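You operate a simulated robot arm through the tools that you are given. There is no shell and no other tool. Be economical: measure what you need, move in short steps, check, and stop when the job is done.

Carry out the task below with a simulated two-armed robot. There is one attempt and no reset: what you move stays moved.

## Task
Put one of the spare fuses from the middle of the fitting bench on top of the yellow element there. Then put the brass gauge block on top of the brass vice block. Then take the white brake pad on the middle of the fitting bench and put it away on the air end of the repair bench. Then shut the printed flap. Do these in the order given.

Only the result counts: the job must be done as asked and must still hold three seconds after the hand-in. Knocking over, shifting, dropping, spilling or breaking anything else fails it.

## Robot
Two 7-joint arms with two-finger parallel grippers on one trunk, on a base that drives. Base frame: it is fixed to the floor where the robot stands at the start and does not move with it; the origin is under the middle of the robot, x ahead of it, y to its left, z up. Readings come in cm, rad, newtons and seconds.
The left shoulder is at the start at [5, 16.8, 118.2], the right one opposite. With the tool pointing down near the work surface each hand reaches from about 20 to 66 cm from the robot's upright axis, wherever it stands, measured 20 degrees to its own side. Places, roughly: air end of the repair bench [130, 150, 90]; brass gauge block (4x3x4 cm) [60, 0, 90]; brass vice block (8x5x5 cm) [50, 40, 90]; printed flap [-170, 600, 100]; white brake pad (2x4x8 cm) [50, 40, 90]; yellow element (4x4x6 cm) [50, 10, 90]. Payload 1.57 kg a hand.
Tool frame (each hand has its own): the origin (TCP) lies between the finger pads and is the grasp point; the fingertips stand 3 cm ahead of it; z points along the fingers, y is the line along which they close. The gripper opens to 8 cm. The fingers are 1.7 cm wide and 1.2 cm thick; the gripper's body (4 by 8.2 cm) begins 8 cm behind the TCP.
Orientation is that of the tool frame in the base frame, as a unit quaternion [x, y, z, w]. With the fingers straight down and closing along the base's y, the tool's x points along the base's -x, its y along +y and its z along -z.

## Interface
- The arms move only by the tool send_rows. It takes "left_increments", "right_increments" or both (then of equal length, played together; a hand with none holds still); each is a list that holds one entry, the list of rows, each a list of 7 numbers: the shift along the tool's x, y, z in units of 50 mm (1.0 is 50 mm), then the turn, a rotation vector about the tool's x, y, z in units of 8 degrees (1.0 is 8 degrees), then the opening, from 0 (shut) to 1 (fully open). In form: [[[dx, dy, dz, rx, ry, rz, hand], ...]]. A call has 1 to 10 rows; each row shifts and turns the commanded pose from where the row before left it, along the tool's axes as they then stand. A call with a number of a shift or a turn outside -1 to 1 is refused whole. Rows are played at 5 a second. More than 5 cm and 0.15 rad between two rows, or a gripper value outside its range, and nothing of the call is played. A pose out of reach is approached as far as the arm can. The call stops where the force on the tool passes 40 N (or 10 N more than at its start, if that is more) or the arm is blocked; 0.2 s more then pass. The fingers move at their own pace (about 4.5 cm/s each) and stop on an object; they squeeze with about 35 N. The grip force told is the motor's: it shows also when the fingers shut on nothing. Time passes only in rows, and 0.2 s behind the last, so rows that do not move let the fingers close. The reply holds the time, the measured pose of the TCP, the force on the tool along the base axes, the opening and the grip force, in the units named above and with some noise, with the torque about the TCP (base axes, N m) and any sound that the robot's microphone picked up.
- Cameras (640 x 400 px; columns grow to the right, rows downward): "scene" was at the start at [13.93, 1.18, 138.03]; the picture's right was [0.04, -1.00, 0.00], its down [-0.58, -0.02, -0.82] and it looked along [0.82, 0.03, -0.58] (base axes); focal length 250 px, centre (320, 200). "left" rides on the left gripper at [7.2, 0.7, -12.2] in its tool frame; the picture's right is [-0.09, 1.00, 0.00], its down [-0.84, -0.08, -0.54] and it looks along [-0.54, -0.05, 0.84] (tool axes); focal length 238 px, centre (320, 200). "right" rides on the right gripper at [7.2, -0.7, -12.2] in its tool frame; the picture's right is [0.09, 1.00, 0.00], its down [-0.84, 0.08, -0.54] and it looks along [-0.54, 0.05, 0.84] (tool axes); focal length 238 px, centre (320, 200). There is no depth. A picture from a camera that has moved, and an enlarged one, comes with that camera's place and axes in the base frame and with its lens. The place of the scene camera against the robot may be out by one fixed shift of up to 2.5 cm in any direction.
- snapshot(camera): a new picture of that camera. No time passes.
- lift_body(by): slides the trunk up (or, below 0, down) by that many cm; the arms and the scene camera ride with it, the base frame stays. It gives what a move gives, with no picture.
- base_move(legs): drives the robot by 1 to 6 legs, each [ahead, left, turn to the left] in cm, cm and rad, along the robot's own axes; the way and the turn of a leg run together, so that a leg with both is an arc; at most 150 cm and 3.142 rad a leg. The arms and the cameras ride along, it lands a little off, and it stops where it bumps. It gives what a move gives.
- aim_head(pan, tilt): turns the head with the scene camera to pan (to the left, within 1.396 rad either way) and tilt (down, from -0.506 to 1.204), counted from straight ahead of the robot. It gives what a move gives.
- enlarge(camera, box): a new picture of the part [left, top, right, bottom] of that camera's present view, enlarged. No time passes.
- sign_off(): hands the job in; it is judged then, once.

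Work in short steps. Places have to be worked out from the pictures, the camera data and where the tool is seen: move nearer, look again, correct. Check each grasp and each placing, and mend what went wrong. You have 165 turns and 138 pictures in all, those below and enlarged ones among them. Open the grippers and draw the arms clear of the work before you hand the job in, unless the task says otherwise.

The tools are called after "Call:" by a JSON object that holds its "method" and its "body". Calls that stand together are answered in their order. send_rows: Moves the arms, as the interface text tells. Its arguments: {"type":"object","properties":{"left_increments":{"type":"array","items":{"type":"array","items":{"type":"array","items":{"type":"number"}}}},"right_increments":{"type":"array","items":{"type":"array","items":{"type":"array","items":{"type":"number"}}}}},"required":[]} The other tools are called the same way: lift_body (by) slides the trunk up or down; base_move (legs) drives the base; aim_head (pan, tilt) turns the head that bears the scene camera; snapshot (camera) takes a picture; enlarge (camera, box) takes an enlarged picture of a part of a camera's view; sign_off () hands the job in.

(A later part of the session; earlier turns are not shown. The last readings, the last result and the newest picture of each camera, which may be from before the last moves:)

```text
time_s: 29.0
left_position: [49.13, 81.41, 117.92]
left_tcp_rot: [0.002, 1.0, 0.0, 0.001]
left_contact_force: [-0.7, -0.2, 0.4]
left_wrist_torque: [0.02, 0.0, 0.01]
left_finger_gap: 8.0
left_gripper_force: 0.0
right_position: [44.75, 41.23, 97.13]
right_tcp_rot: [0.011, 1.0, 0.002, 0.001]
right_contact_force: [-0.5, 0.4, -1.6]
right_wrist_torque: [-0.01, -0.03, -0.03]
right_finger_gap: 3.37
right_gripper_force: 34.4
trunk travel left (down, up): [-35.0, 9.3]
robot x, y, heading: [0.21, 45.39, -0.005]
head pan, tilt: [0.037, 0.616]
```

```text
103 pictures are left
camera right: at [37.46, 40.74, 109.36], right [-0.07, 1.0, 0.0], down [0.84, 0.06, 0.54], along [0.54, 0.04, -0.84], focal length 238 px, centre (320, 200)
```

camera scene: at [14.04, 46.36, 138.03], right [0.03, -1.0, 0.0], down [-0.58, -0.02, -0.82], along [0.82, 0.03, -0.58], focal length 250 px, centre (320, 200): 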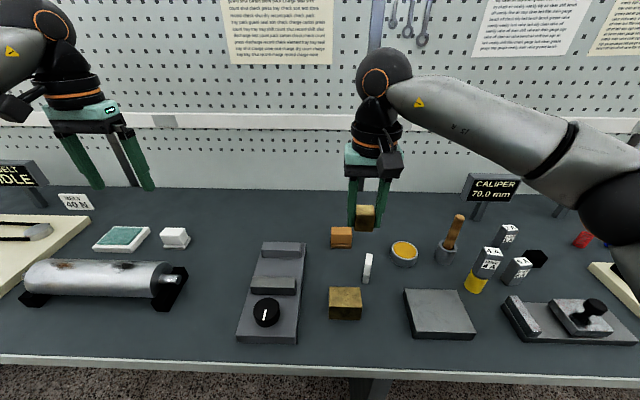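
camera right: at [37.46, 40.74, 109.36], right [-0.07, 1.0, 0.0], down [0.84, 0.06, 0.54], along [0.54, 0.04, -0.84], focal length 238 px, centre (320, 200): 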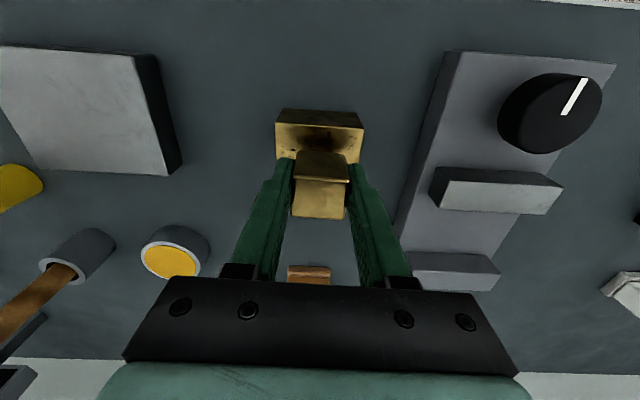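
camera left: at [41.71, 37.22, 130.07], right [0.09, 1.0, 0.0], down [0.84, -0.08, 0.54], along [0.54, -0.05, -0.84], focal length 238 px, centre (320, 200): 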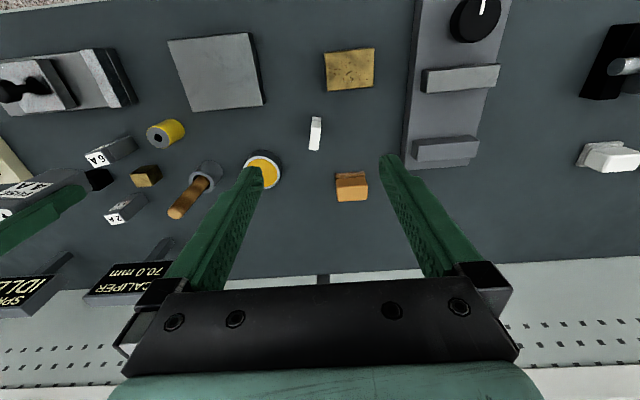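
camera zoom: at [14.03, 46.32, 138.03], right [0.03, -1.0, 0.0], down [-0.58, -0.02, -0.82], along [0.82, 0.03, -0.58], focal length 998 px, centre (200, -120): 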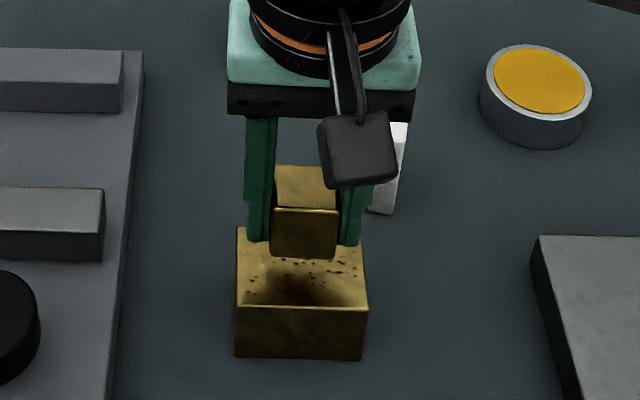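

Aligned over the vice block. Lower toward contact (~94.5).

Call:
{"method": "send_rows", "body": {"right_increments": [[[0, 0, 0.2, 0, 0, 0, 0.2], [0, 0, 0.18, 0, 0, 0, 0.2], [0, 0, 0.08, 0, 0, 0, 0.2], [0, 0, 0.04, 0, 0, 0, 0.2], [0, 0, 0, 0, 0, 0, 0.2]]]}}

Call:
{"method": "enlarge", "body": {"camera": "scene", "box": [300, 250, 390, 325]}}

```text
time_s: 30.2
left_position: [49.07, 81.4, 117.94]
left_tcp_rot: [0.002, 1.0, 0.0, 0.0]
left_contact_force: [-0.5, 0.0, 0.3]
left_wrist_torque: [-0.03, 0.0, -0.01]
left_finger_gap: 8.0
left_gripper_force: 0.1
right_position: [44.92, 41.26, 94.51]
right_tcp_rot: [0.01, 1.0, 0.001, 0.0]
right_contact_force: [0.3, -0.3, -1.2]
right_wrist_torque: [0.04, 0.0, 0.04]
right_finger_gap: 3.33
right_gripper_force: 34.8
trunk travel left (down, up): [-35.0, 9.3]
robot x, y, heading: [0.2, 44.95, -0.004]
head pan, tilt: [0.037, 0.616]
```

```text
5.33 times, centred on (345, 288) of scene
camera zoom: at [14.04, 46.31, 138.03], right [0.03, -1.0, 0.0], down [-0.58, -0.02, -0.82], along [0.82, 0.03, -0.58], focal length 1331 px, centre (187, -267)
```

zoom: 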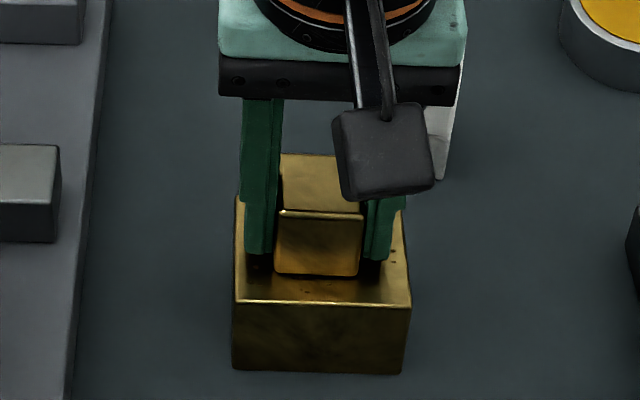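

No contact force yet; lower a few more millimetres.

Call:
{"method": "send_rows", "body": {"right_increments": [[[0, 0, 0.04, 0, 0, 0, 0.2], [0, 0, 0.03, 0, 0, 0, 0.2], [0, 0, 0, 0, 0, 0, 0.2]]]}}

```text
time_s: 31.0
left_position: [48.94, 81.34, 118.02]
left_tcp_rot: [0.001, 1.0, 0.0, 0.001]
left_contact_force: [-0.4, 0.0, -0.3]
left_wrist_torque: [-0.03, 0.01, 0.0]
left_finger_gap: 8.02
left_gripper_force: 0.1
right_position: [44.95, 41.37, 94.53]
right_tcp_rot: [0.011, 1.0, 0.003, 0.003]
right_contact_force: [-2.0, 0.2, 21.9]
right_wrist_torque: [-0.21, 0.2, -0.02]
right_finger_gap: 3.34
right_gripper_force: 34.3
trunk travel left (down, up): [-35.0, 9.3]
robot x, y, heading: [0.38, 45.32, -0.003]
head pan, tilt: [0.037, 0.616]
```

Contact at 22 N. Release and rise.

Call:
{"method": "send_rows", "body": {"right_increments": [[[0, 0, -0.04, 0, 0, 0, 0.3], [0, 0, 0, 0, 0, 0, 0.6], [0, 0, 0, 0, 0, 0, 0.6], [0, 0, -0.3, 0, 0, 0, 0.6], [0, 0, -0.8, 0, 0, 0, 0.6], [0, 0, -0.9, 0, 0, 0, 0.6], [0, 0, -0.9, 0, 0, 0, 0.6], [0, 0, -0.6, 0, 0, 0, 0.6], [0, 0, 0, 0, 0, 0, 0.6]]]}}

Call:
{"method": "snapshot", "body": {"camera": "right"}}

Call:
{"method": "enlarge", "body": {"camera": "scene", "box": [290, 210, 430, 330]}}

```text
time_s: 33.0
left_position: [49.12, 81.42, 117.88]
left_tcp_rot: [0.002, 1.0, 0.0, 0.0]
left_contact_force: [0.3, 0.9, 0.1]
left_wrist_torque: [-0.01, -0.01, -0.03]
left_finger_gap: 8.0
left_gripper_force: 0.0
right_position: [44.7, 41.33, 111.98]
right_tcp_rot: [0.012, 1.0, 0.0, 0.0]
right_contact_force: [0.1, -0.8, 0.3]
right_wrist_torque: [0.01, 0.02, -0.01]
right_finger_gap: 4.78
right_gripper_force: 0.1
trunk travel left (down, up): [-35.0, 9.3]
robot x, y, heading: [0.18, 45.38, -0.003]
head pan, tilt: [0.037, 0.616]
```

```text
101 pictures are left
camera right: at [37.53, 40.78, 124.19], right [-0.07, 1.0, 0.0], down [0.84, 0.06, 0.54], along [0.54, 0.04, -0.84], focal length 238 px, centre (320, 200)
```

right: 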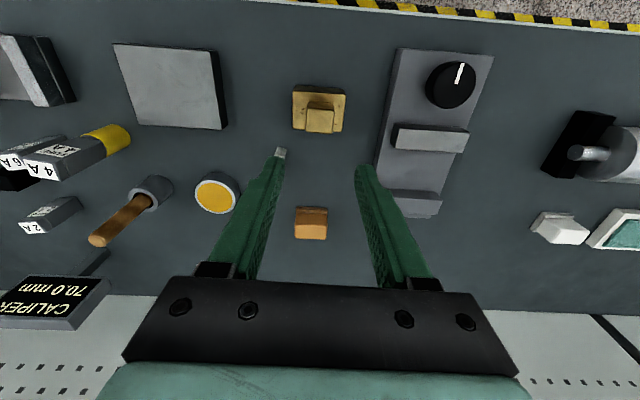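

```text
3.33 times, centred on (360, 270) of scene
camera zoom: at [14.04, 46.31, 138.03], right [0.03, -1.0, 0.0], down [-0.58, -0.02, -0.82], along [0.82, 0.03, -0.58], focal length 832 px, centre (187, -33)
```

zoom: 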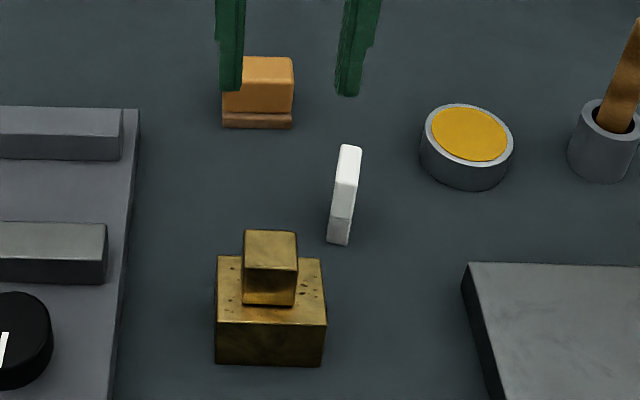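

Gauge block is seated on the vice block. Next, position the right hand to view the white brake pad near [54.7, 35.2].

Call:
{"method": "send_rows", "body": {"right_increments": [[[-0.5, -0.4, 0, 0, 0, 0, 0.6], [-0.6, -0.4, 0, 0, 0, 0, 0.6], [-0.6, -0.4, 0, 0, 0, 0, 0.6], [0, 0, 0, 0, 0, 0, 0.6]]]}}

Call:
{"method": "snapshot", "body": {"camera": "right"}}

Call:
{"method": "enlarge", "body": {"camera": "right", "box": [280, 80, 400, 155]}}

```text
time_s: 34.0
left_position: [49.08, 81.42, 117.92]
left_tcp_rot: [0.002, 1.0, 0.0, 0.0]
left_contact_force: [-0.3, 0.5, 0.3]
left_wrist_torque: [0.0, 0.0, 0.01]
left_finger_gap: 7.99
left_gripper_force: 0.2
right_position: [53.4, 35.04, 111.96]
right_tcp_rot: [0.011, 1.0, 0.001, 0.001]
right_contact_force: [0.4, -0.3, 0.4]
right_wrist_torque: [0.01, -0.04, 0.03]
right_finger_gap: 4.8
right_gripper_force: 0.1
trunk travel left (down, up): [-35.0, 9.3]
robot x, y, heading: [0.23, 45.59, 0.0]
head pan, tilt: [0.037, 0.616]
```

```text
99 pictures are left
camera right: at [46.09, 34.58, 124.21], right [-0.07, 1.0, 0.0], down [0.84, 0.06, 0.54], along [0.54, 0.04, -0.84], focal length 238 px, centre (320, 200)
```

right: 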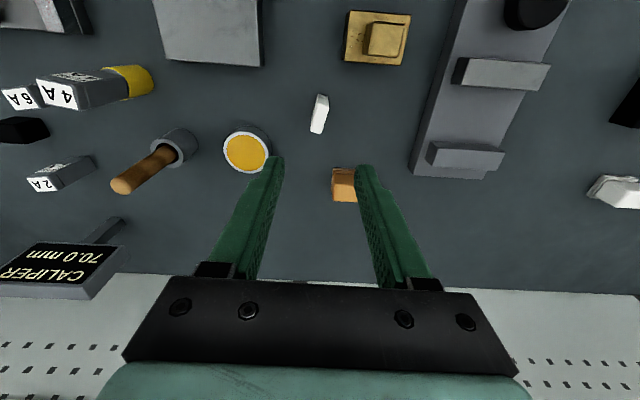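

```text
5.33 times, centred on (340, 118) of right
camera zoom: at [46.09, 34.58, 124.21], right [-0.07, 1.0, 0.0], down [0.84, 0.06, 0.54], along [0.54, 0.04, -0.84], focal length 1271 px, centre (213, 640)
```

zoom: 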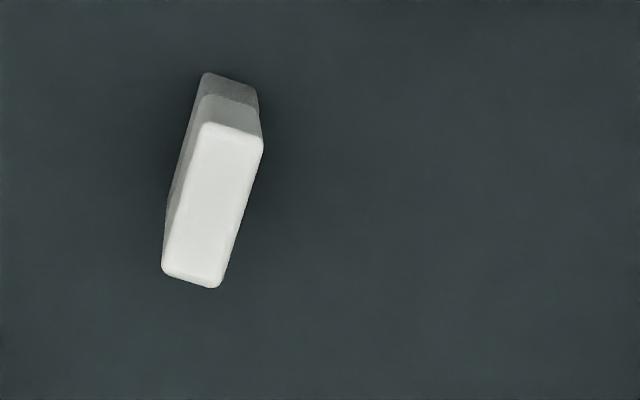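

Pad centre ≈ [54.0, 35.15], ~1.5 × 3.7 cm footprint, ~6 cm tall, yaw ≈ −13.5°. Align and descend to z≈100.

Call:
{"method": "send_rows", "body": {"right_increments": [[[-0.12, 0.02, 0.3, 0, 0, 0, 0.6], [0, 0, 0.6, 0, 0, 0.77, 0.6], [0, 0, 0.7, 0, 0, 0.77, 0.6], [0, 0, 0.7, 0, 0, 0, 0.6], [0, 0, 0, 0, 0, 0, 0.6]]]}}

Call:
{"method": "snapshot", "body": {"camera": "right"}}

Call:
{"method": "enlarge", "body": {"camera": "right", "box": [260, 80, 380, 155]}}

```text
time_s: 35.2
left_position: [49.17, 81.46, 117.98]
left_tcp_rot: [0.002, 1.0, 0.001, 0.0]
left_contact_force: [-0.3, -0.2, 0.0]
left_wrist_torque: [0.01, 0.0, 0.0]
left_finger_gap: 8.02
left_gripper_force: 0.0
right_position: [53.93, 35.42, 100.15]
right_tcp_rot: [0.118, 0.993, 0.001, 0.001]
right_contact_force: [-0.1, 0.8, -0.5]
right_wrist_torque: [-0.01, -0.02, -0.01]
right_finger_gap: 4.77
right_gripper_force: 0.1
trunk travel left (down, up): [-35.0, 9.3]
robot x, y, heading: [-0.0, 45.29, -0.01]
head pan, tilt: [0.037, 0.616]
```

```text
97 pictures are left
camera right: at [46.67, 36.49, 112.42], right [0.15, 0.99, 0.0], down [0.83, -0.12, 0.54], along [0.54, -0.08, -0.84], focal length 238 px, centre (320, 200)
```

right: 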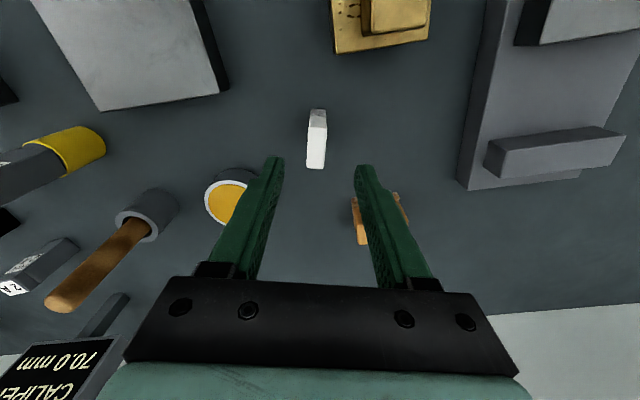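

```text
5.33 times, centred on (320, 118) of right
camera zoom: at [46.67, 36.49, 112.42], right [0.15, 0.99, 0.0], down [0.83, -0.12, 0.54], along [0.54, -0.08, -0.84], focal length 1271 px, centre (320, 640)
```

zoom: 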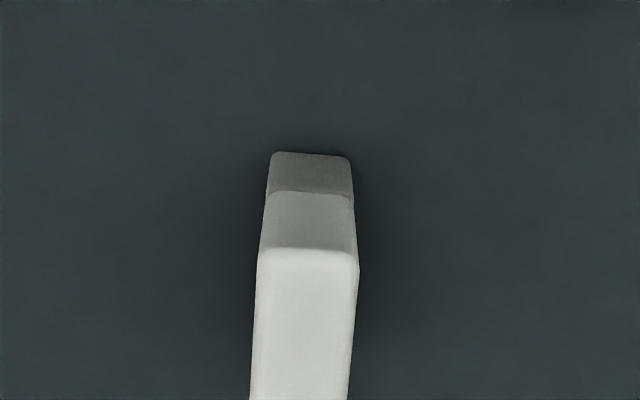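

Aligned (shift −3 mm along tool y). Descend to z≈90.5 and grip.

Call:
{"method": "send_rows", "body": {"right_increments": [[[0, -0.06, 0.6, 0, 0, 0, 0.6], [0, 0, 0.6, 0, 0, 0, 0.6], [0, 0, 0.5, 0, 0, 0, 0.6], [0, 0, 0.23, 0, 0, 0, 0.6], [0, 0, 0, 0, 0, 0, 0.1], [0, 0, 0, 0, 0, 0, 0.1], [0, 0, 0, 0, 0, 0, 0.1], [0, 0, 0, 0, 0, 0, 0.1], [0, 0, 0, 0, 0, 0, 0.1]]]}}

Call:
{"method": "snapshot", "body": {"camera": "right"}}

```text
time_s: 37.2
left_position: [49.1, 81.36, 118.02]
left_tcp_rot: [0.001, 1.0, -0.001, 0.0]
left_contact_force: [0.1, 0.1, 0.1]
left_wrist_torque: [0.02, -0.01, -0.01]
left_finger_gap: 7.99
left_gripper_force: 0.0
right_position: [53.9, 34.86, 90.82]
right_tcp_rot: [0.118, 0.993, 0.001, 0.001]
right_contact_force: [-0.3, -0.7, 0.3]
right_wrist_torque: [-0.01, -0.03, 0.0]
right_finger_gap: 1.52
right_gripper_force: 31.4
trunk travel left (down, up): [-35.0, 9.3]
robot x, y, heading: [0.3, 45.26, -0.004]
head pan, tilt: [0.037, 0.616]
```

```text
95 pictures are left
camera right: at [46.64, 35.96, 103.02], right [0.14, 0.99, 0.0], down [0.83, -0.12, 0.54], along [0.54, -0.08, -0.84], focal length 238 px, centre (320, 200)
```

right: 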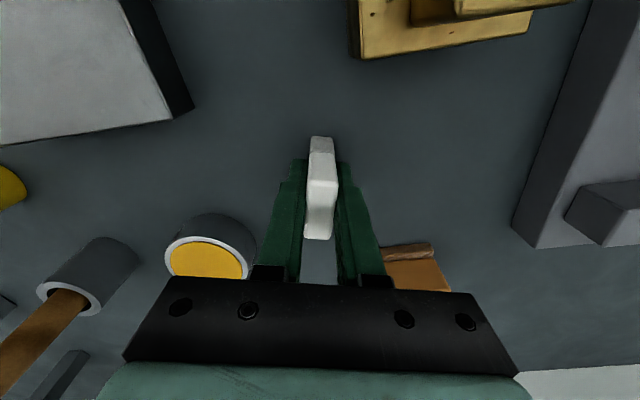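

Pad gripped. Lift, retract toward the body, and tuck in the left arm; then look around for the repair bench.

Call:
{"method": "send_rows", "body": {"right_increments": [[[0, 0, -0.5, 0, 0, 0, 0.1], [0, 0, -0.8, 0, 0, 0, 0.1], [0, 0, -0.9, 0, 0, 0, 0.1], [0, 0, -0.9, 0, 0, 0, 0.1], [0, 0, -0.9, 0, 0, 0, 0.1], [0.6, -0.2, -0.5, 0, 0, 0, 0.1], [0.8, -0.2, 0, 0, 0, 0, 0.1], [0.8, -0.2, 0, 0, 0, 0, 0.1], [0.6, -0.2, 0, 0, 0, 0, 0.1], [0, 0, 0, 0, 0, 0, 0.1]]], "left_increments": [[[0.4, -0.5, -0.1, 0, 0, 0, 0.5], [0.4, -0.5, -0.1, 0, 0, 0, 0.5], [0.4, -0.5, 0, 0, 0, 0, 0.5], [0.4, -0.5, 0, 0, 0, 0, 0.5], [0.4, -0.5, 0, 0, 0, 0, 0.5], [0.4, 0, 0, 0, 0, 0, 0.5], [0.4, 0, 0, 0, 0, 0, 0.5], [0, 0, 0, 0, 0, 0, 0.5], [0, 0, 0, 0, 0, 0, 0.5], [0, 0, 0, 0, 0, 0, 0.5]]]}}

Call:
{"method": "aim_head", "body": {"pan": 0.9, "tilt": 0.4}}

Call:
{"method": "snapshot", "body": {"camera": "scene"}}

```text
time_s: 39.4
left_position: [34.91, 68.93, 119.06]
left_tcp_rot: [0.002, 1.0, 0.0, 0.0]
left_contact_force: [0.0, -0.5, -0.1]
left_wrist_torque: [-0.05, 0.0, 0.0]
left_finger_gap: 4.02
left_gripper_force: 0.1
right_position: [39.37, 33.81, 113.48]
right_tcp_rot: [0.118, 0.993, 0.0, 0.0]
right_contact_force: [-0.8, 0.1, -0.6]
right_wrist_torque: [0.01, 0.0, -0.02]
right_finger_gap: 1.47
right_gripper_force: 31.1
trunk travel left (down, up): [-35.0, 9.3]
robot x, y, heading: [0.07, 45.68, -0.003]
head pan, tilt: [0.037, 0.616]
```

```text
time_s: 40.6
left_position: [34.9, 68.91, 119.0]
left_tcp_rot: [0.002, 1.0, 0.0, 0.0]
left_contact_force: [0.1, -0.4, -0.2]
left_wrist_torque: [0.04, 0.01, -0.01]
left_finger_gap: 4.01
left_gripper_force: 0.0
right_position: [39.44, 33.92, 113.45]
right_tcp_rot: [0.118, 0.993, 0.001, 0.0]
right_contact_force: [-0.4, 0.2, -0.8]
right_wrist_torque: [-0.01, -0.01, 0.01]
right_finger_gap: 1.5
right_gripper_force: 30.9
trunk travel left (down, up): [-35.0, 9.3]
robot x, y, heading: [-0.33, 44.91, -0.001]
head pan, tilt: [0.901, 0.4]
```

```text
94 pictures are left
camera scene: at [11.04, 53.25, 139.99], right [0.78, -0.62, 0.0], down [-0.24, -0.3, -0.92], along [0.58, 0.72, -0.39], focal length 250 px, centre (320, 200)
```

scene: 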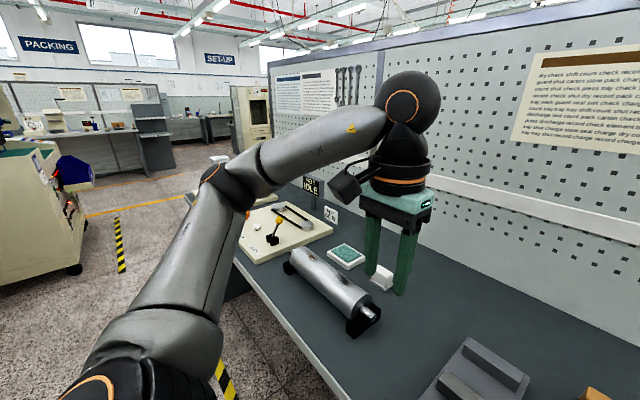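

The fitting bench runs to y≈197; the repair bench seems to be behind its pegboard. Back up a bit and drive left along the bench, then look.

Call:
{"method": "base_move", "body": {"legs": [[-20, 0, 0], [0, 130, 0]]}}

Call:
{"method": "aim_head", "body": {"pan": 0.3, "tilt": 0.3}}

Call:
{"method": "snapshot", "body": {"camera": "scene"}}

```text
time_s: 48.3
left_position: [17.4, 197.29, 119.11]
left_tcp_rot: [0.013, 1.0, 0.0, -0.001]
left_contact_force: [0.4, 0.2, -0.5]
left_wrist_torque: [0.02, 0.01, -0.01]
left_finger_gap: 3.98
left_gripper_force: 0.1
right_position: [21.02, 162.1, 113.44]
right_tcp_rot: [0.13, 0.992, 0.001, 0.0]
right_contact_force: [0.1, 0.3, -0.1]
right_wrist_torque: [0.04, 0.03, -0.02]
right_finger_gap: 1.5
right_gripper_force: 30.4
trunk travel left (down, up): [-35.0, 9.3]
robot x, y, heading: [-18.08, 174.37, -0.025]
head pan, tilt: [0.901, 0.4]
```

```text
time_s: 49.3
left_position: [17.16, 197.27, 119.07]
left_tcp_rot: [0.013, 1.0, 0.0, -0.001]
left_contact_force: [0.0, 0.2, -0.5]
left_wrist_torque: [-0.03, 0.0, -0.03]
left_finger_gap: 3.98
left_gripper_force: 0.0
right_position: [21.19, 162.12, 113.47]
right_tcp_rot: [0.129, 0.992, 0.002, 0.0]
right_contact_force: [0.9, 0.3, -0.2]
right_wrist_torque: [-0.02, -0.02, 0.02]
right_finger_gap: 1.52
right_gripper_force: 31.1
trunk travel left (down, up): [-35.0, 9.3]
robot x, y, heading: [-18.3, 174.65, -0.03]
head pan, tilt: [0.3, 0.3]
```

```text
93 pictures are left
camera scene: at [-3.91, 177.59, 140.92], right [0.27, -0.96, 0.0], down [-0.28, -0.08, -0.96], along [0.92, 0.26, -0.3], focal length 250 px, centre (320, 200)
```

scene: 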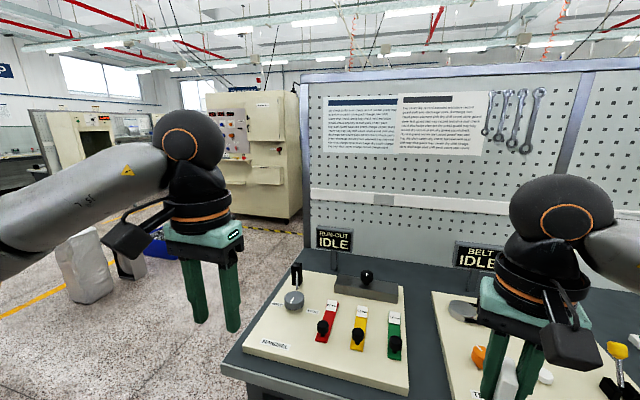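

Continue past the bench end to y≈245, go forward, and look to the right behind the pegboard.

Call:
{"method": "base_move", "body": {"legs": [[0, 75, 0.03], [75, 0, 0]]}}

Call:
{"method": "aim_head", "body": {"pan": -0.5, "tilt": 0.35}}

Call:
{"method": "snapshot", "body": {"camera": "scene"}}

```text
time_s: 57.0
left_position: [92.45, 272.65, 119.06]
left_tcp_rot: [-0.006, 1.0, 0.0, 0.0]
left_contact_force: [-0.3, 0.8, 0.8]
left_wrist_torque: [0.02, 0.03, -0.02]
left_finger_gap: 4.01
left_gripper_force: 0.1
right_position: [97.62, 237.63, 113.47]
right_tcp_rot: [0.11, 0.994, 0.001, 0.0]
right_contact_force: [-0.3, 0.9, 0.0]
right_wrist_torque: [0.01, 0.0, 0.0]
right_finger_gap: 1.51
right_gripper_force: 30.9
trunk travel left (down, up): [-35.0, 9.3]
robot x, y, heading: [58.21, 248.27, 0.011]
head pan, tilt: [0.3, 0.3]
```

```text
time_s: 58.1
left_position: [92.28, 272.68, 119.06]
left_tcp_rot: [-0.006, 1.0, 0.0, 0.0]
left_contact_force: [-0.5, -0.2, 0.4]
left_wrist_torque: [0.02, 0.01, -0.03]
left_finger_gap: 3.99
left_gripper_force: 0.1
right_position: [97.46, 237.6, 113.44]
right_tcp_rot: [0.111, 0.994, 0.002, 0.0]
right_contact_force: [-1.0, 0.4, -0.8]
right_wrist_torque: [0.03, -0.02, 0.01]
right_finger_gap: 1.5
right_gripper_force: 30.6
trunk travel left (down, up): [-35.0, 9.3]
robot x, y, heading: [58.19, 248.28, 0.013]
head pan, tilt: [-0.499, 0.351]
```

```text
92 pictures are left
camera scene: at [71.32, 244.84, 140.45], right [-0.47, -0.88, 0.0], down [-0.3, 0.16, -0.94], along [0.83, -0.44, -0.34], focal length 250 px, centre (320, 200)
```

scene: 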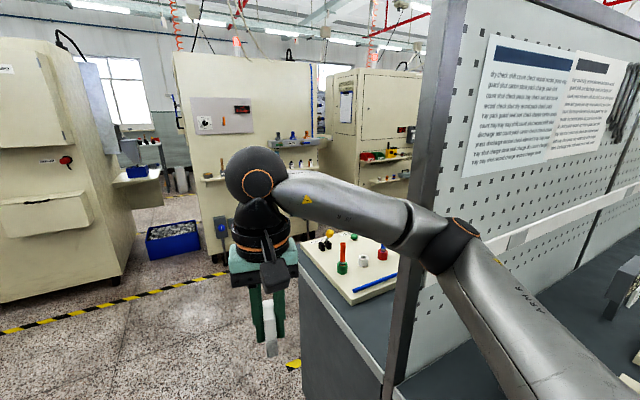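

The repair bench backs onto the pegboard (x≈94–141, end at y≈216). I'll drive around into the aisle beyond it at x≈203 and face it.

Call:
{"method": "base_move", "body": {"legs": [[0, 15, 0], [147, 0, 0], [0, 0, -1.571], [75, 0, 0], [0, 0, -1.571]]}}

Call:
{"method": "aim_head", "body": {"pan": 0, "tilt": 0.4}}

Call:
{"method": "snapshot", "body": {"camera": "scene"}}

```text
time_s: 77.4
left_position: [173.79, 163.34, 119.15]
left_tcp_rot: [0.999, 0.043, 0.001, 0.0]
left_contact_force: [0.3, 0.5, 0.6]
left_wrist_torque: [0.01, -0.03, 0.0]
left_finger_gap: 3.99
left_gripper_force: 0.1
right_position: [166.35, 197.9, 113.46]
right_tcp_rot: [0.997, -0.075, 0.0, 0.001]
right_contact_force: [0.0, -1.3, -1.3]
right_wrist_torque: [-0.01, 0.04, 0.02]
right_finger_gap: 1.52
right_gripper_force: 30.7
trunk travel left (down, up): [-35.0, 9.3]
robot x, y, heading: [206.16, 190.07, -3.06]
head pan, tilt: [-0.499, 0.351]
```

```text
time_s: 78.3
left_position: [173.94, 163.32, 119.01]
left_tcp_rot: [0.999, 0.042, 0.001, 0.0]
left_contact_force: [-0.2, 0.0, 1.0]
left_wrist_torque: [0.0, 0.0, -0.02]
left_finger_gap: 4.0
left_gripper_force: 0.1
right_position: [166.31, 197.92, 113.47]
right_tcp_rot: [0.997, -0.075, 0.0, 0.002]
right_contact_force: [0.9, 0.0, -0.4]
right_wrist_torque: [0.0, -0.02, -0.01]
right_finger_gap: 1.53
right_gripper_force: 31.0
trunk travel left (down, up): [-35.0, 9.3]
robot x, y, heading: [206.3, 190.01, -3.059]
head pan, tilt: [0.0, 0.4]
```

```text
91 pictures are left
camera scene: at [194.44, 189.79, 139.99], right [-0.08, 1.0, 0.0], down [0.39, 0.03, -0.92], along [-0.92, -0.08, -0.39], focal length 250 px, centre (320, 200)
```

scene: 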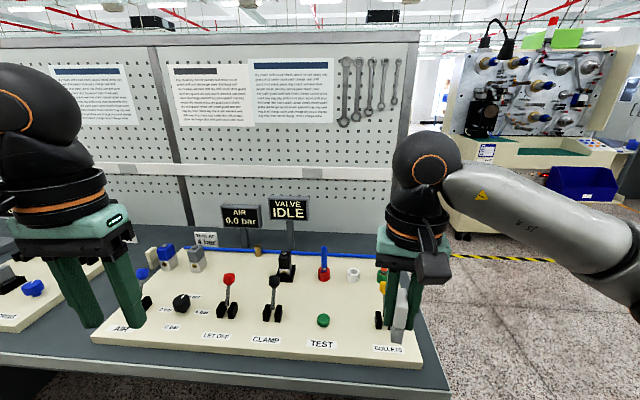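

The "AIR" panel is at this end. Shift along to y≈165 and view the area from the scene camera tilted down.

Call:
{"method": "base_move", "body": {"legs": [[0, 28, -0.08]]}}

Call:
{"method": "aim_head", "body": {"pan": 0, "tilt": 0.65}}

Call:
{"method": "snapshot", "body": {"camera": "scene"}}

Call:
{"method": "snapshot", "body": {"camera": "left"}}

```text
time_s: 80.3
left_position: [173.27, 137.19, 119.12]
left_tcp_rot: [1.0, 0.005, 0.0, 0.0]
left_contact_force: [-0.2, 0.0, 0.3]
left_wrist_torque: [0.01, -0.01, 0.0]
left_finger_gap: 4.0
left_gripper_force: 0.0
right_position: [168.25, 172.28, 113.51]
right_tcp_rot: [0.994, -0.112, 0.001, 0.0]
right_contact_force: [0.5, 0.2, -1.1]
right_wrist_torque: [0.02, 0.03, -0.02]
right_finger_gap: 1.49
right_gripper_force: 31.1
trunk travel left (down, up): [-35.0, 9.3]
robot x, y, heading: [208.03, 161.12, -3.133]
head pan, tilt: [0.0, 0.4]
```

```text
time_s: 81.1
left_position: [173.3, 137.26, 118.95]
left_tcp_rot: [1.0, 0.004, -0.001, 0.001]
left_contact_force: [-0.2, 0.5, 0.1]
left_wrist_torque: [-0.03, 0.0, -0.02]
left_finger_gap: 4.02
left_gripper_force: 0.1
right_position: [168.24, 172.3, 113.45]
right_tcp_rot: [0.994, -0.112, 0.0, 0.001]
right_contact_force: [-1.1, -1.4, -0.1]
right_wrist_torque: [0.01, 0.01, 0.02]
right_finger_gap: 1.49
right_gripper_force: 30.5
trunk travel left (down, up): [-35.0, 9.3]
robot x, y, heading: [207.86, 161.72, -3.132]
head pan, tilt: [0.0, 0.649]
```

```text
90 pictures are left
camera scene: at [196.29, 162.23, 137.75], right [-0.01, 1.0, 0.0], down [0.6, 0.01, -0.8], along [-0.8, -0.01, -0.6], focal length 250 px, centre (320, 200)
```

scene: 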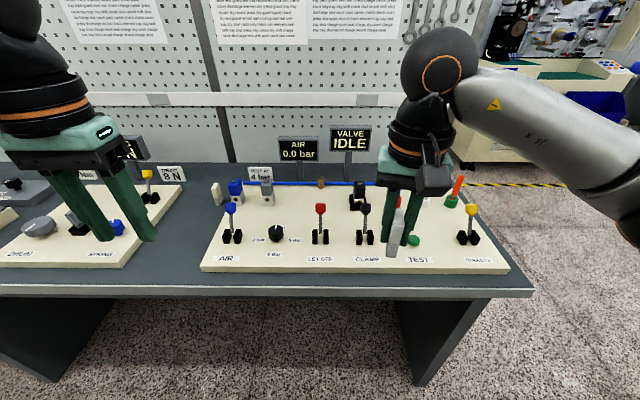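

```text
89 pictures are left
camera left: at [180.5, 136.81, 131.19], right [-0.08, -1.0, 0.0], down [-0.84, 0.07, 0.54], along [-0.54, 0.05, -0.84], focal length 238 px, centre (320, 200)
```

left: 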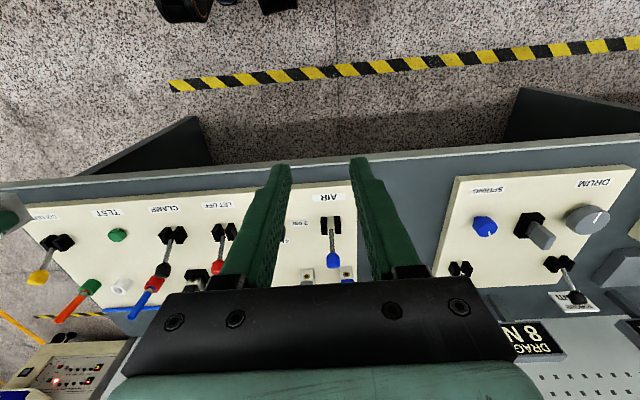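

The free grey gap between the AIR panel and the DRUM panel (y≈113–130) is in the air end. Drive left 42 and forward 12 so the right hand hovers over that gap.

Call:
{"method": "base_move", "body": {"legs": [[0, 42, 0], [12, 0, 0]]}}

Call:
{"method": "snapshot", "body": {"camera": "right"}}

Call:
{"method": "snapshot", "body": {"camera": "scene"}}

```text
time_s: 84.5
left_position: [161.37, 94.77, 119.02]
left_tcp_rot: [1.0, 0.002, 0.0, 0.0]
left_contact_force: [-1.2, -0.5, -0.2]
left_wrist_torque: [0.01, -0.05, -0.04]
left_finger_gap: 4.02
left_gripper_force: 0.1
right_position: [156.53, 129.9, 113.42]
right_tcp_rot: [0.993, -0.115, 0.001, 0.0]
right_contact_force: [-0.4, -0.2, -0.3]
right_wrist_torque: [0.02, -0.02, 0.01]
right_finger_gap: 1.5
right_gripper_force: 31.0
trunk travel left (down, up): [-35.0, 9.3]
robot x, y, heading: [196.15, 118.68, -3.136]
head pan, tilt: [0.0, 0.649]
```

```text
88 pictures are left
camera right: at [163.64, 129.02, 125.62], right [-0.14, -0.99, 0.0], down [-0.83, 0.12, 0.54], along [-0.54, 0.07, -0.84], focal length 238 px, centre (320, 200)
```

right: 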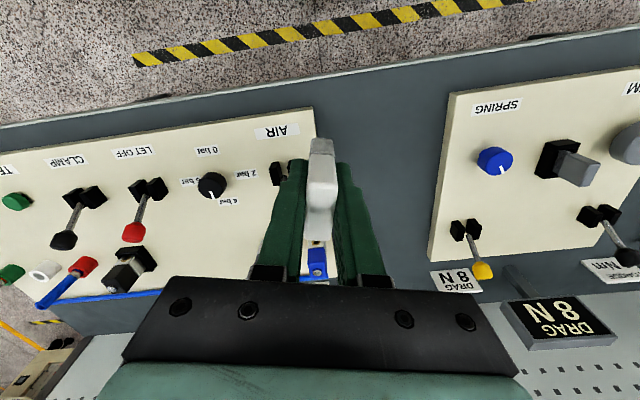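

```text
87 pictures are left
camera scene: at [184.45, 119.64, 137.73], right [0.0, 1.0, 0.0], down [0.61, 0.0, -0.8], along [-0.8, 0.0, -0.61], focal length 250 px, centre (320, 200)
```

scene: 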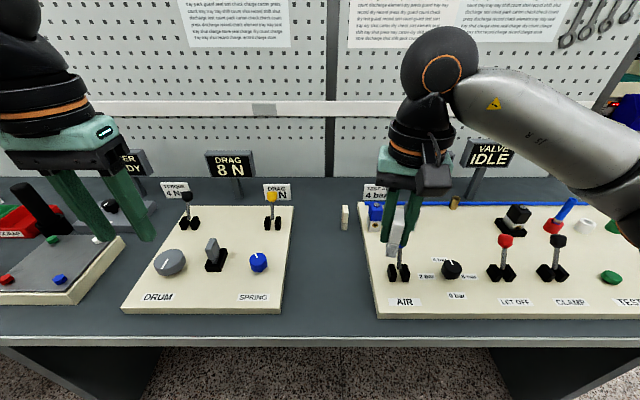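

The gap spans y≈112–131; a small white object stands at ≈[126, 127], so I target [142, 123.5]. Move there, straighten yaw, descend to z≈101.

Call:
{"method": "send_rows", "body": {"right_increments": [[[-0.64, 0.46, 0, 0, 0, 0, 0.1], [-0.64, 0.46, 0, 0, 0, 0, 0.1], [-0.64, 0.46, 0, 0, 0, 0, 0.1], [-0.64, 0.46, 0, 0, 0, 0, 0.1], [0, 0, 0.6, 0, 0, -0.82, 0.1], [0, 0, 0.8, 0, 0, -0.82, 0.1], [0, 0, 0.8, 0, 0, 0, 0.1], [0, 0, 0.3, 0, 0, 0, 0.1], [0, 0, 0, 0, 0, 0, 0.1]]]}}

Call:
{"method": "snapshot", "body": {"camera": "right"}}

Call:
{"method": "snapshot", "body": {"camera": "scene"}}

```text
time_s: 86.5
left_position: [161.41, 94.81, 119.1]
left_tcp_rot: [1.0, 0.001, 0.0, 0.0]
left_contact_force: [-0.5, 0.2, 0.4]
left_wrist_torque: [-0.02, -0.03, 0.02]
left_finger_gap: 3.99
left_gripper_force: 0.1
right_position: [141.83, 123.83, 100.82]
right_tcp_rot: [1.0, -0.001, 0.001, 0.0]
right_contact_force: [-0.1, 0.3, -0.1]
right_wrist_torque: [0.01, -0.01, 0.0]
right_finger_gap: 1.52
right_gripper_force: 30.9
trunk travel left (down, up): [-35.0, 9.3]
robot x, y, heading: [195.9, 118.77, -3.144]
head pan, tilt: [0.0, 0.649]
```

```text
86 pictures are left
camera right: at [148.94, 124.56, 113.07], right [0.09, -1.0, 0.0], down [-0.84, -0.07, 0.54], along [-0.54, -0.05, -0.84], focal length 238 px, centre (320, 200)
```

right: 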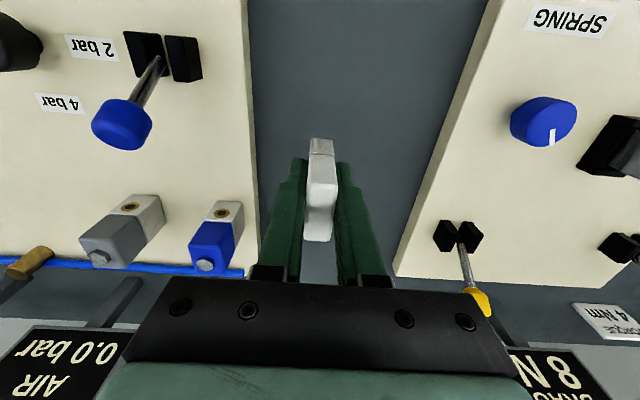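

```text
85 pictures are left
camera scene: at [184.55, 119.64, 137.74], right [0.0, 1.0, 0.0], down [0.6, 0.0, -0.8], along [-0.8, 0.0, -0.6], focal length 250 px, centre (320, 200)
```

scene: 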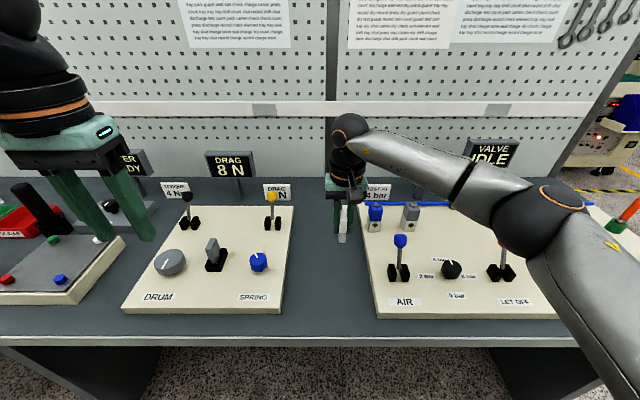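

Pad is over free bench. Descend to z≈91.8, then check.

Call:
{"method": "send_rows", "body": {"right_increments": [[[0, 0, 0.7, 0, 0, 0, 0.1], [0, 0, 0.6, 0, 0, 0, 0.1], [0, 0, 0.5, 0, 0, 0, 0.1], [0, 0, 0, 0, 0, 0, 0.1]]]}}

Call:
{"method": "enlarge", "body": {"camera": "scene", "box": [280, 170, 400, 270]}}

```text
time_s: 87.5
left_position: [161.45, 94.91, 118.99]
left_tcp_rot: [1.0, 0.002, 0.001, 0.0]
left_contact_force: [0.5, -0.3, 0.3]
left_wrist_torque: [0.04, -0.02, 0.02]
left_finger_gap: 4.04
left_gripper_force: 0.1
right_position: [141.91, 123.8, 91.86]
right_tcp_rot: [1.0, -0.002, -0.001, 0.001]
right_contact_force: [0.9, -0.2, -0.6]
right_wrist_torque: [0.0, -0.03, 0.0]
right_finger_gap: 1.52
right_gripper_force: 31.2
trunk travel left (down, up): [-35.0, 9.3]
robot x, y, heading: [195.88, 118.99, -3.143]
head pan, tilt: [0.0, 0.649]
```

```text
4.00 times, centred on (340, 220) of scene
camera zoom: at [184.56, 119.64, 137.74], right [0.0, 1.0, 0.0], down [0.6, 0.0, -0.8], along [-0.8, 0.0, -0.6], focal length 998 px, centre (240, 120)
```

zoom: 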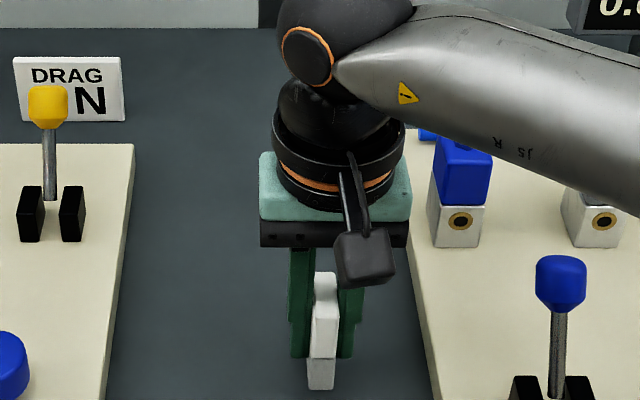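

Lower the last ~1 cm gently.

Call:
{"method": "send_rows", "body": {"right_increments": [[[0, 0, 0.1, 0, 0, 0, 0.1], [0, 0, 0.06, 0, 0, 0, 0.1], [0, 0, 0.04, 0, 0, 0, 0.1], [0, 0, 0, 0, 0, 0, 0.1]]]}}

```text
time_s: 88.5
left_position: [161.45, 94.86, 119.12]
left_tcp_rot: [1.0, 0.001, 0.0, -0.001]
left_contact_force: [1.0, -0.4, -0.5]
left_wrist_torque: [0.0, -0.02, -0.02]
left_finger_gap: 4.0
left_gripper_force: 0.1
right_position: [141.99, 123.84, 90.87]
right_tcp_rot: [1.0, -0.002, 0.0, 0.001]
right_contact_force: [-0.4, 0.0, -0.9]
right_wrist_torque: [-0.02, -0.01, 0.01]
right_finger_gap: 1.51
right_gripper_force: 30.9
trunk travel left (down, up): [-35.0, 9.3]
robot x, y, heading: [196.17, 119.12, -3.14]
head pan, tilt: [0.0, 0.649]
```

Continue in 1.5 mm steps until contact.

Call:
{"method": "send_rows", "body": {"right_increments": [[[0, 0, 0.03, 0, 0, 0, 0.1], [0, 0, 0.02, 0, 0, 0, 0.1], [0, 0, 0, 0, 0, 0, 0.1]]]}}

```text
time_s: 89.3
left_position: [161.42, 94.84, 119.22]
left_tcp_rot: [1.0, 0.002, 0.0, 0.0]
left_contact_force: [0.2, 0.6, 0.3]
left_wrist_torque: [0.03, 0.0, 0.03]
left_finger_gap: 3.99
left_gripper_force: 0.1
right_position: [141.85, 123.87, 90.79]
right_tcp_rot: [1.0, -0.002, -0.001, 0.002]
right_contact_force: [0.8, 0.3, 2.2]
right_wrist_torque: [0.02, -0.05, 0.0]
right_finger_gap: 1.52
right_gripper_force: 31.3
trunk travel left (down, up): [-35.0, 9.3]
robot x, y, heading: [195.83, 118.78, -3.14]
head pan, tilt: [0.0, 0.649]
```

Light contact. One more small step, then release and rise.

Call:
{"method": "send_rows", "body": {"right_increments": [[[0, 0, 0.02, 0, 0, 0, 0.1], [0, 0, 0, 0, 0, 0, 0.22], [0, 0, 0, 0, 0, 0, 0.3], [0, 0, 0, 0, 0, 0, 0.4], [0, 0, -0.4, 0, 0, 0, 0.4], [0, 0, -0.8, 0, 0, 0, 0.4], [0, 0, -0.9, 0, 0, 0, 0.4], [0, 0, -0.9, 0, 0, 0, 0.4], [0, 0, -0.9, 0, 0, 0, 0.4], [0, 0, 0, 0, 0, 0, 0.4]]]}}

Call:
{"method": "snapshot", "body": {"camera": "scene"}}

Call:
{"method": "snapshot", "body": {"camera": "right"}}

```text
time_s: 91.5
left_position: [161.38, 94.83, 119.04]
left_tcp_rot: [1.0, 0.001, 0.0, 0.0]
left_contact_force: [0.7, -0.4, 0.3]
left_wrist_torque: [-0.01, 0.01, -0.01]
left_finger_gap: 4.03
left_gripper_force: 0.0
right_position: [141.96, 123.63, 110.23]
right_tcp_rot: [1.0, -0.001, 0.0, 0.001]
right_contact_force: [-0.8, 0.1, -1.1]
right_wrist_torque: [-0.01, 0.01, 0.0]
right_finger_gap: 3.21
right_gripper_force: 0.2
trunk travel left (down, up): [-35.0, 9.3]
robot x, y, heading: [195.86, 118.9, -3.139]
head pan, tilt: [0.0, 0.649]
```

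```text
83 pictures are left
camera scene: at [184.53, 119.65, 137.74], right [0.0, 1.0, 0.0], down [0.6, 0.0, -0.8], along [-0.8, 0.0, -0.6], focal length 250 px, centre (320, 200)
```

scene: 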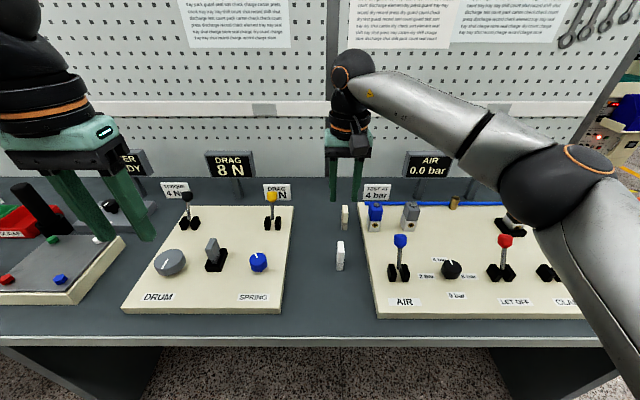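

```text
82 pictures are left
camera right: at [149.09, 124.33, 122.39], right [0.09, -1.0, 0.0], down [-0.84, -0.07, 0.54], along [-0.54, -0.05, -0.84], focal length 238 px, centre (320, 200)
```

right: 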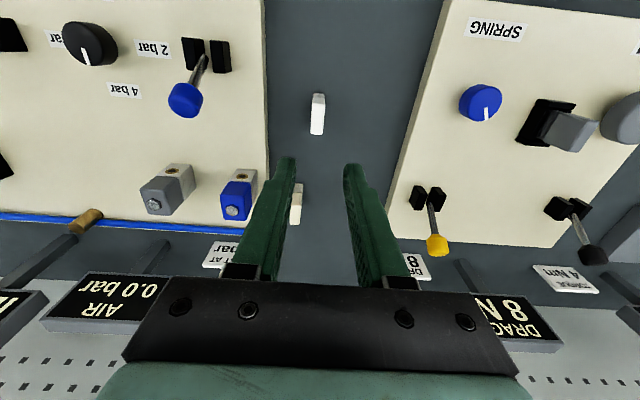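

Pad stands on the air end beside a similar one. Retract the right arm, back off, and drive out of the aisle toward the flap at [-170, 600].

Call:
{"method": "send_rows", "body": {"right_increments": [[[0.6, -0.2, 0, 0, 0, 0, 0.4], [0.8, 0, 0, 0, 0, 0, 0.4], [0.8, 0, 0, 0, 0, 0, 0.4], [0.8, 0, 0, 0, 0, 0, 0.4], [0, 0, 0, 0, 0, 0, 0.4]]]}}

Call:
{"method": "base_move", "body": {"legs": [[-14, 0, 0], [0, -140, 0]]}}

Call:
{"method": "aim_head", "body": {"pan": -0.9, "tilt": 0.2}}

Call:
{"method": "snapshot", "body": {"camera": "scene"}}

```text
time_s: 92.7
left_position: [161.29, 94.87, 119.08]
left_tcp_rot: [1.0, 0.001, -0.001, 0.0]
left_contact_force: [-0.4, 0.7, -0.2]
left_wrist_torque: [0.0, 0.01, -0.01]
left_finger_gap: 4.01
left_gripper_force: 0.1
right_position: [156.78, 124.63, 110.21]
right_tcp_rot: [1.0, -0.002, 0.0, 0.002]
right_contact_force: [0.0, 0.3, 0.4]
right_wrist_torque: [0.01, 0.01, -0.01]
right_finger_gap: 3.17
right_gripper_force: 0.0
trunk travel left (down, up): [-35.0, 9.3]
robot x, y, heading: [196.04, 118.67, -3.137]
head pan, tilt: [0.0, 0.649]
```

```text
time_s: 100.6
left_position: [176.29, 235.66, 119.08]
left_tcp_rot: [1.0, -0.014, -0.001, 0.0]
left_contact_force: [0.2, -0.4, 0.4]
left_wrist_torque: [0.02, 0.0, -0.01]
left_finger_gap: 3.99
left_gripper_force: 0.1
right_position: [172.52, 265.47, 110.34]
right_tcp_rot: [1.0, -0.016, 0.001, 0.003]
right_contact_force: [-0.7, 0.2, 0.5]
right_wrist_torque: [-0.02, 0.02, 0.02]
right_finger_gap: 3.2
right_gripper_force: 0.2
trunk travel left (down, up): [-35.0, 9.3]
robot x, y, heading: [211.72, 258.82, 3.116]
head pan, tilt: [0.0, 0.649]
```

```text
time_s: 101.8
left_position: [176.34, 235.61, 119.12]
left_tcp_rot: [1.0, -0.014, 0.0, 0.001]
left_contact_force: [-0.1, -0.6, -0.4]
left_wrist_torque: [0.01, 0.0, 0.01]
left_finger_gap: 4.01
left_gripper_force: 0.0
right_position: [172.57, 265.48, 110.24]
right_tcp_rot: [1.0, -0.016, 0.0, 0.001]
right_contact_force: [-0.9, -0.5, 0.0]
right_wrist_torque: [-0.01, -0.03, 0.02]
right_finger_gap: 3.21
right_gripper_force: 0.1
trunk travel left (down, up): [-35.0, 9.3]
robot x, y, heading: [211.75, 258.76, 3.116]
head pan, tilt: [-0.901, 0.201]
```

```text
81 pictures are left
camera scene: at [203.25, 267.03, 141.84], right [0.8, 0.6, 0.0], down [0.12, -0.16, -0.98], along [-0.59, 0.78, -0.2], focal length 250 px, centre (320, 200)
```

scene: 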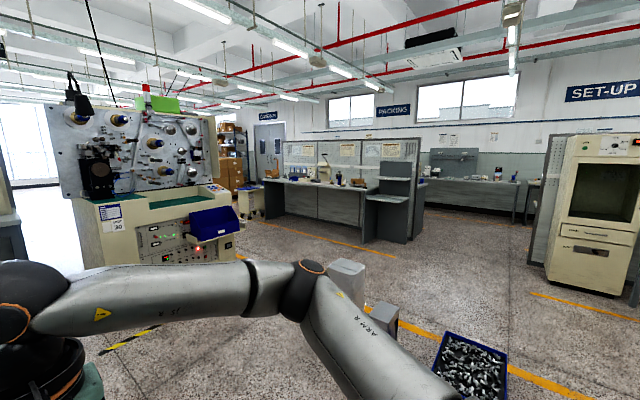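

The flap should project near px (270, 170), at the bench with pegboard. Enlarge.

Call:
{"method": "enlarge", "body": {"camera": "scene", "box": [230, 130, 390, 230]}}

```text
4.00 times, centred on (310, 180) of scene
camera zoom: at [203.25, 267.03, 141.84], right [0.8, 0.6, 0.0], down [0.12, -0.16, -0.98], along [-0.59, 0.78, -0.2], focal length 998 px, centre (360, 280)
```

zoom: 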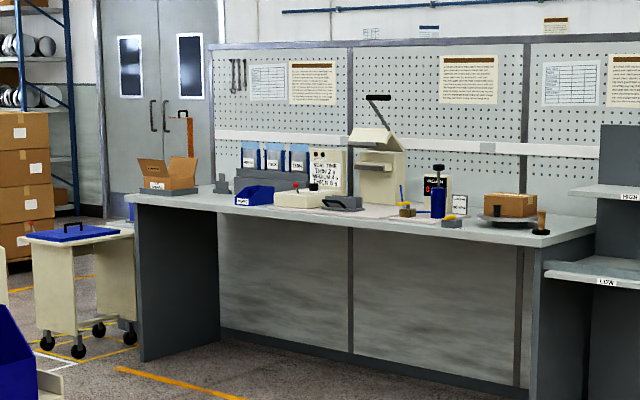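

That's the packing bench; the open carton with flaps stands at its left end. Front edge runs about y≈570. Drive to (25, 262), turn to face +y and look.

Call:
{"method": "base_move", "body": {"legs": [[93, 0, 0], [93, 0, 0], [0, 0, -1.545]]}}

Call:
{"method": "aim_head", "body": {"pan": 0.2, "tilt": 0.3}}

Call:
{"method": "snapshot", "body": {"camera": "scene"}}

```text
time_s: 106.5
left_position: [86.07, 239.94, 119.43]
left_tcp_rot: [1.0, -0.021, -0.003, 0.003]
left_contact_force: [0.1, 0.7, -0.6]
left_wrist_torque: [0.0, -0.02, 0.01]
left_finger_gap: 4.0
left_gripper_force: 0.0
right_position: [82.75, 269.82, 110.35]
right_tcp_rot: [1.0, -0.021, -0.002, 0.004]
right_contact_force: [-0.4, 0.3, 0.2]
right_wrist_torque: [0.02, 0.01, 0.04]
right_finger_gap: 3.19
right_gripper_force: 0.1
trunk travel left (down, up): [-35.0, 9.3]
robot x, y, heading: [121.38, 262.1, 3.099]
head pan, tilt: [-0.901, 0.201]
stopped in leg 1: the robot was blocked; the commanded pose is now the measured one
```

```text
time_s: 107.8
left_position: [86.1, 239.96, 119.44]
left_tcp_rot: [1.0, -0.02, -0.003, 0.003]
left_contact_force: [-0.1, -0.1, -0.4]
left_wrist_torque: [0.01, -0.01, -0.01]
left_finger_gap: 4.02
left_gripper_force: 0.0
right_position: [82.78, 269.79, 110.42]
right_tcp_rot: [1.0, -0.022, 0.0, 0.005]
right_contact_force: [0.3, 0.0, -0.5]
right_wrist_torque: [0.02, 0.02, -0.02]
right_finger_gap: 3.18
right_gripper_force: 0.1
trunk travel left (down, up): [-35.0, 9.3]
robot x, y, heading: [121.44, 261.99, 3.1]
head pan, tilt: [0.201, 0.3]
```

```text
79 pictures are left
camera scene: at [109.79, 262.1, 140.98], right [-0.16, 0.99, -0.01], down [0.29, 0.04, -0.96], along [-0.94, -0.15, -0.29], focal length 250 px, centre (320, 200)
```

scene: 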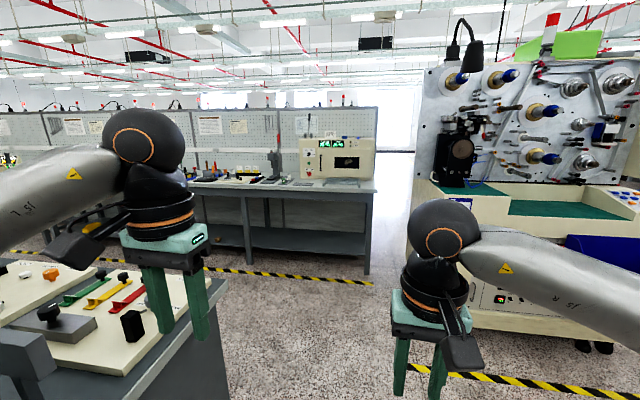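

The base was blocked — likely the left elbow against the pegboard end. Back up, shift away by 28 cm, and continue forward.

Call:
{"method": "base_move", "body": {"legs": [[-12, 0, 0.04], [0, -30, 0], [100, 0, 0], [0, 0, -1.571]]}}

Call:
{"method": "aim_head", "body": {"pan": 0.2, "tilt": 0.3}}

Call:
{"method": "snapshot", "body": {"camera": "scene"}}

```text
time_s: 119.2
left_position: [8.28, 323.44, 119.15]
left_tcp_rot: [0.729, -0.684, 0.001, -0.001]
left_contact_force: [-0.1, -0.1, -0.4]
left_wrist_torque: [-0.02, 0.0, 0.0]
left_finger_gap: 4.01
left_gripper_force: 0.0
right_position: [37.61, 329.91, 110.32]
right_tcp_rot: [0.727, -0.686, -0.002, 0.0]
right_contact_force: [-0.4, -0.3, 0.9]
right_wrist_torque: [0.0, 0.01, 0.01]
right_finger_gap: 3.21
right_gripper_force: 0.0
trunk travel left (down, up): [-35.0, 9.3]
robot x, y, heading: [33.81, 290.49, 1.634]
head pan, tilt: [0.201, 0.3]
```

```text
time_s: 119.8
left_position: [8.2, 323.56, 119.12]
left_tcp_rot: [0.729, -0.684, -0.001, 0.0]
left_contact_force: [0.2, 0.1, -0.3]
left_wrist_torque: [0.03, 0.01, 0.02]
left_finger_gap: 4.0
left_gripper_force: 0.1
right_position: [37.56, 330.04, 110.34]
right_tcp_rot: [0.727, -0.687, -0.001, 0.001]
right_contact_force: [-0.4, 0.2, -0.2]
right_wrist_torque: [-0.03, -0.01, -0.03]
right_finger_gap: 3.2
right_gripper_force: 0.1
trunk travel left (down, up): [-35.0, 9.3]
robot x, y, heading: [34.09, 290.16, 1.634]
head pan, tilt: [0.201, 0.3]
```

```text
78 pictures are left
camera scene: at [32.7, 304.2, 140.92], right [0.97, 0.26, 0.0], down [0.08, -0.29, -0.96], along [-0.25, 0.92, -0.3], focal length 250 px, centre (320, 200)
```

scene: 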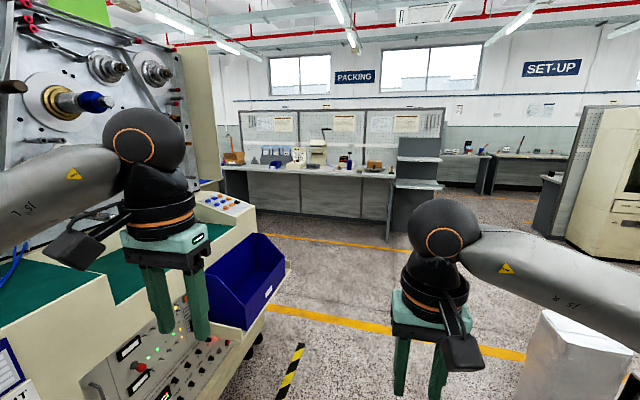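

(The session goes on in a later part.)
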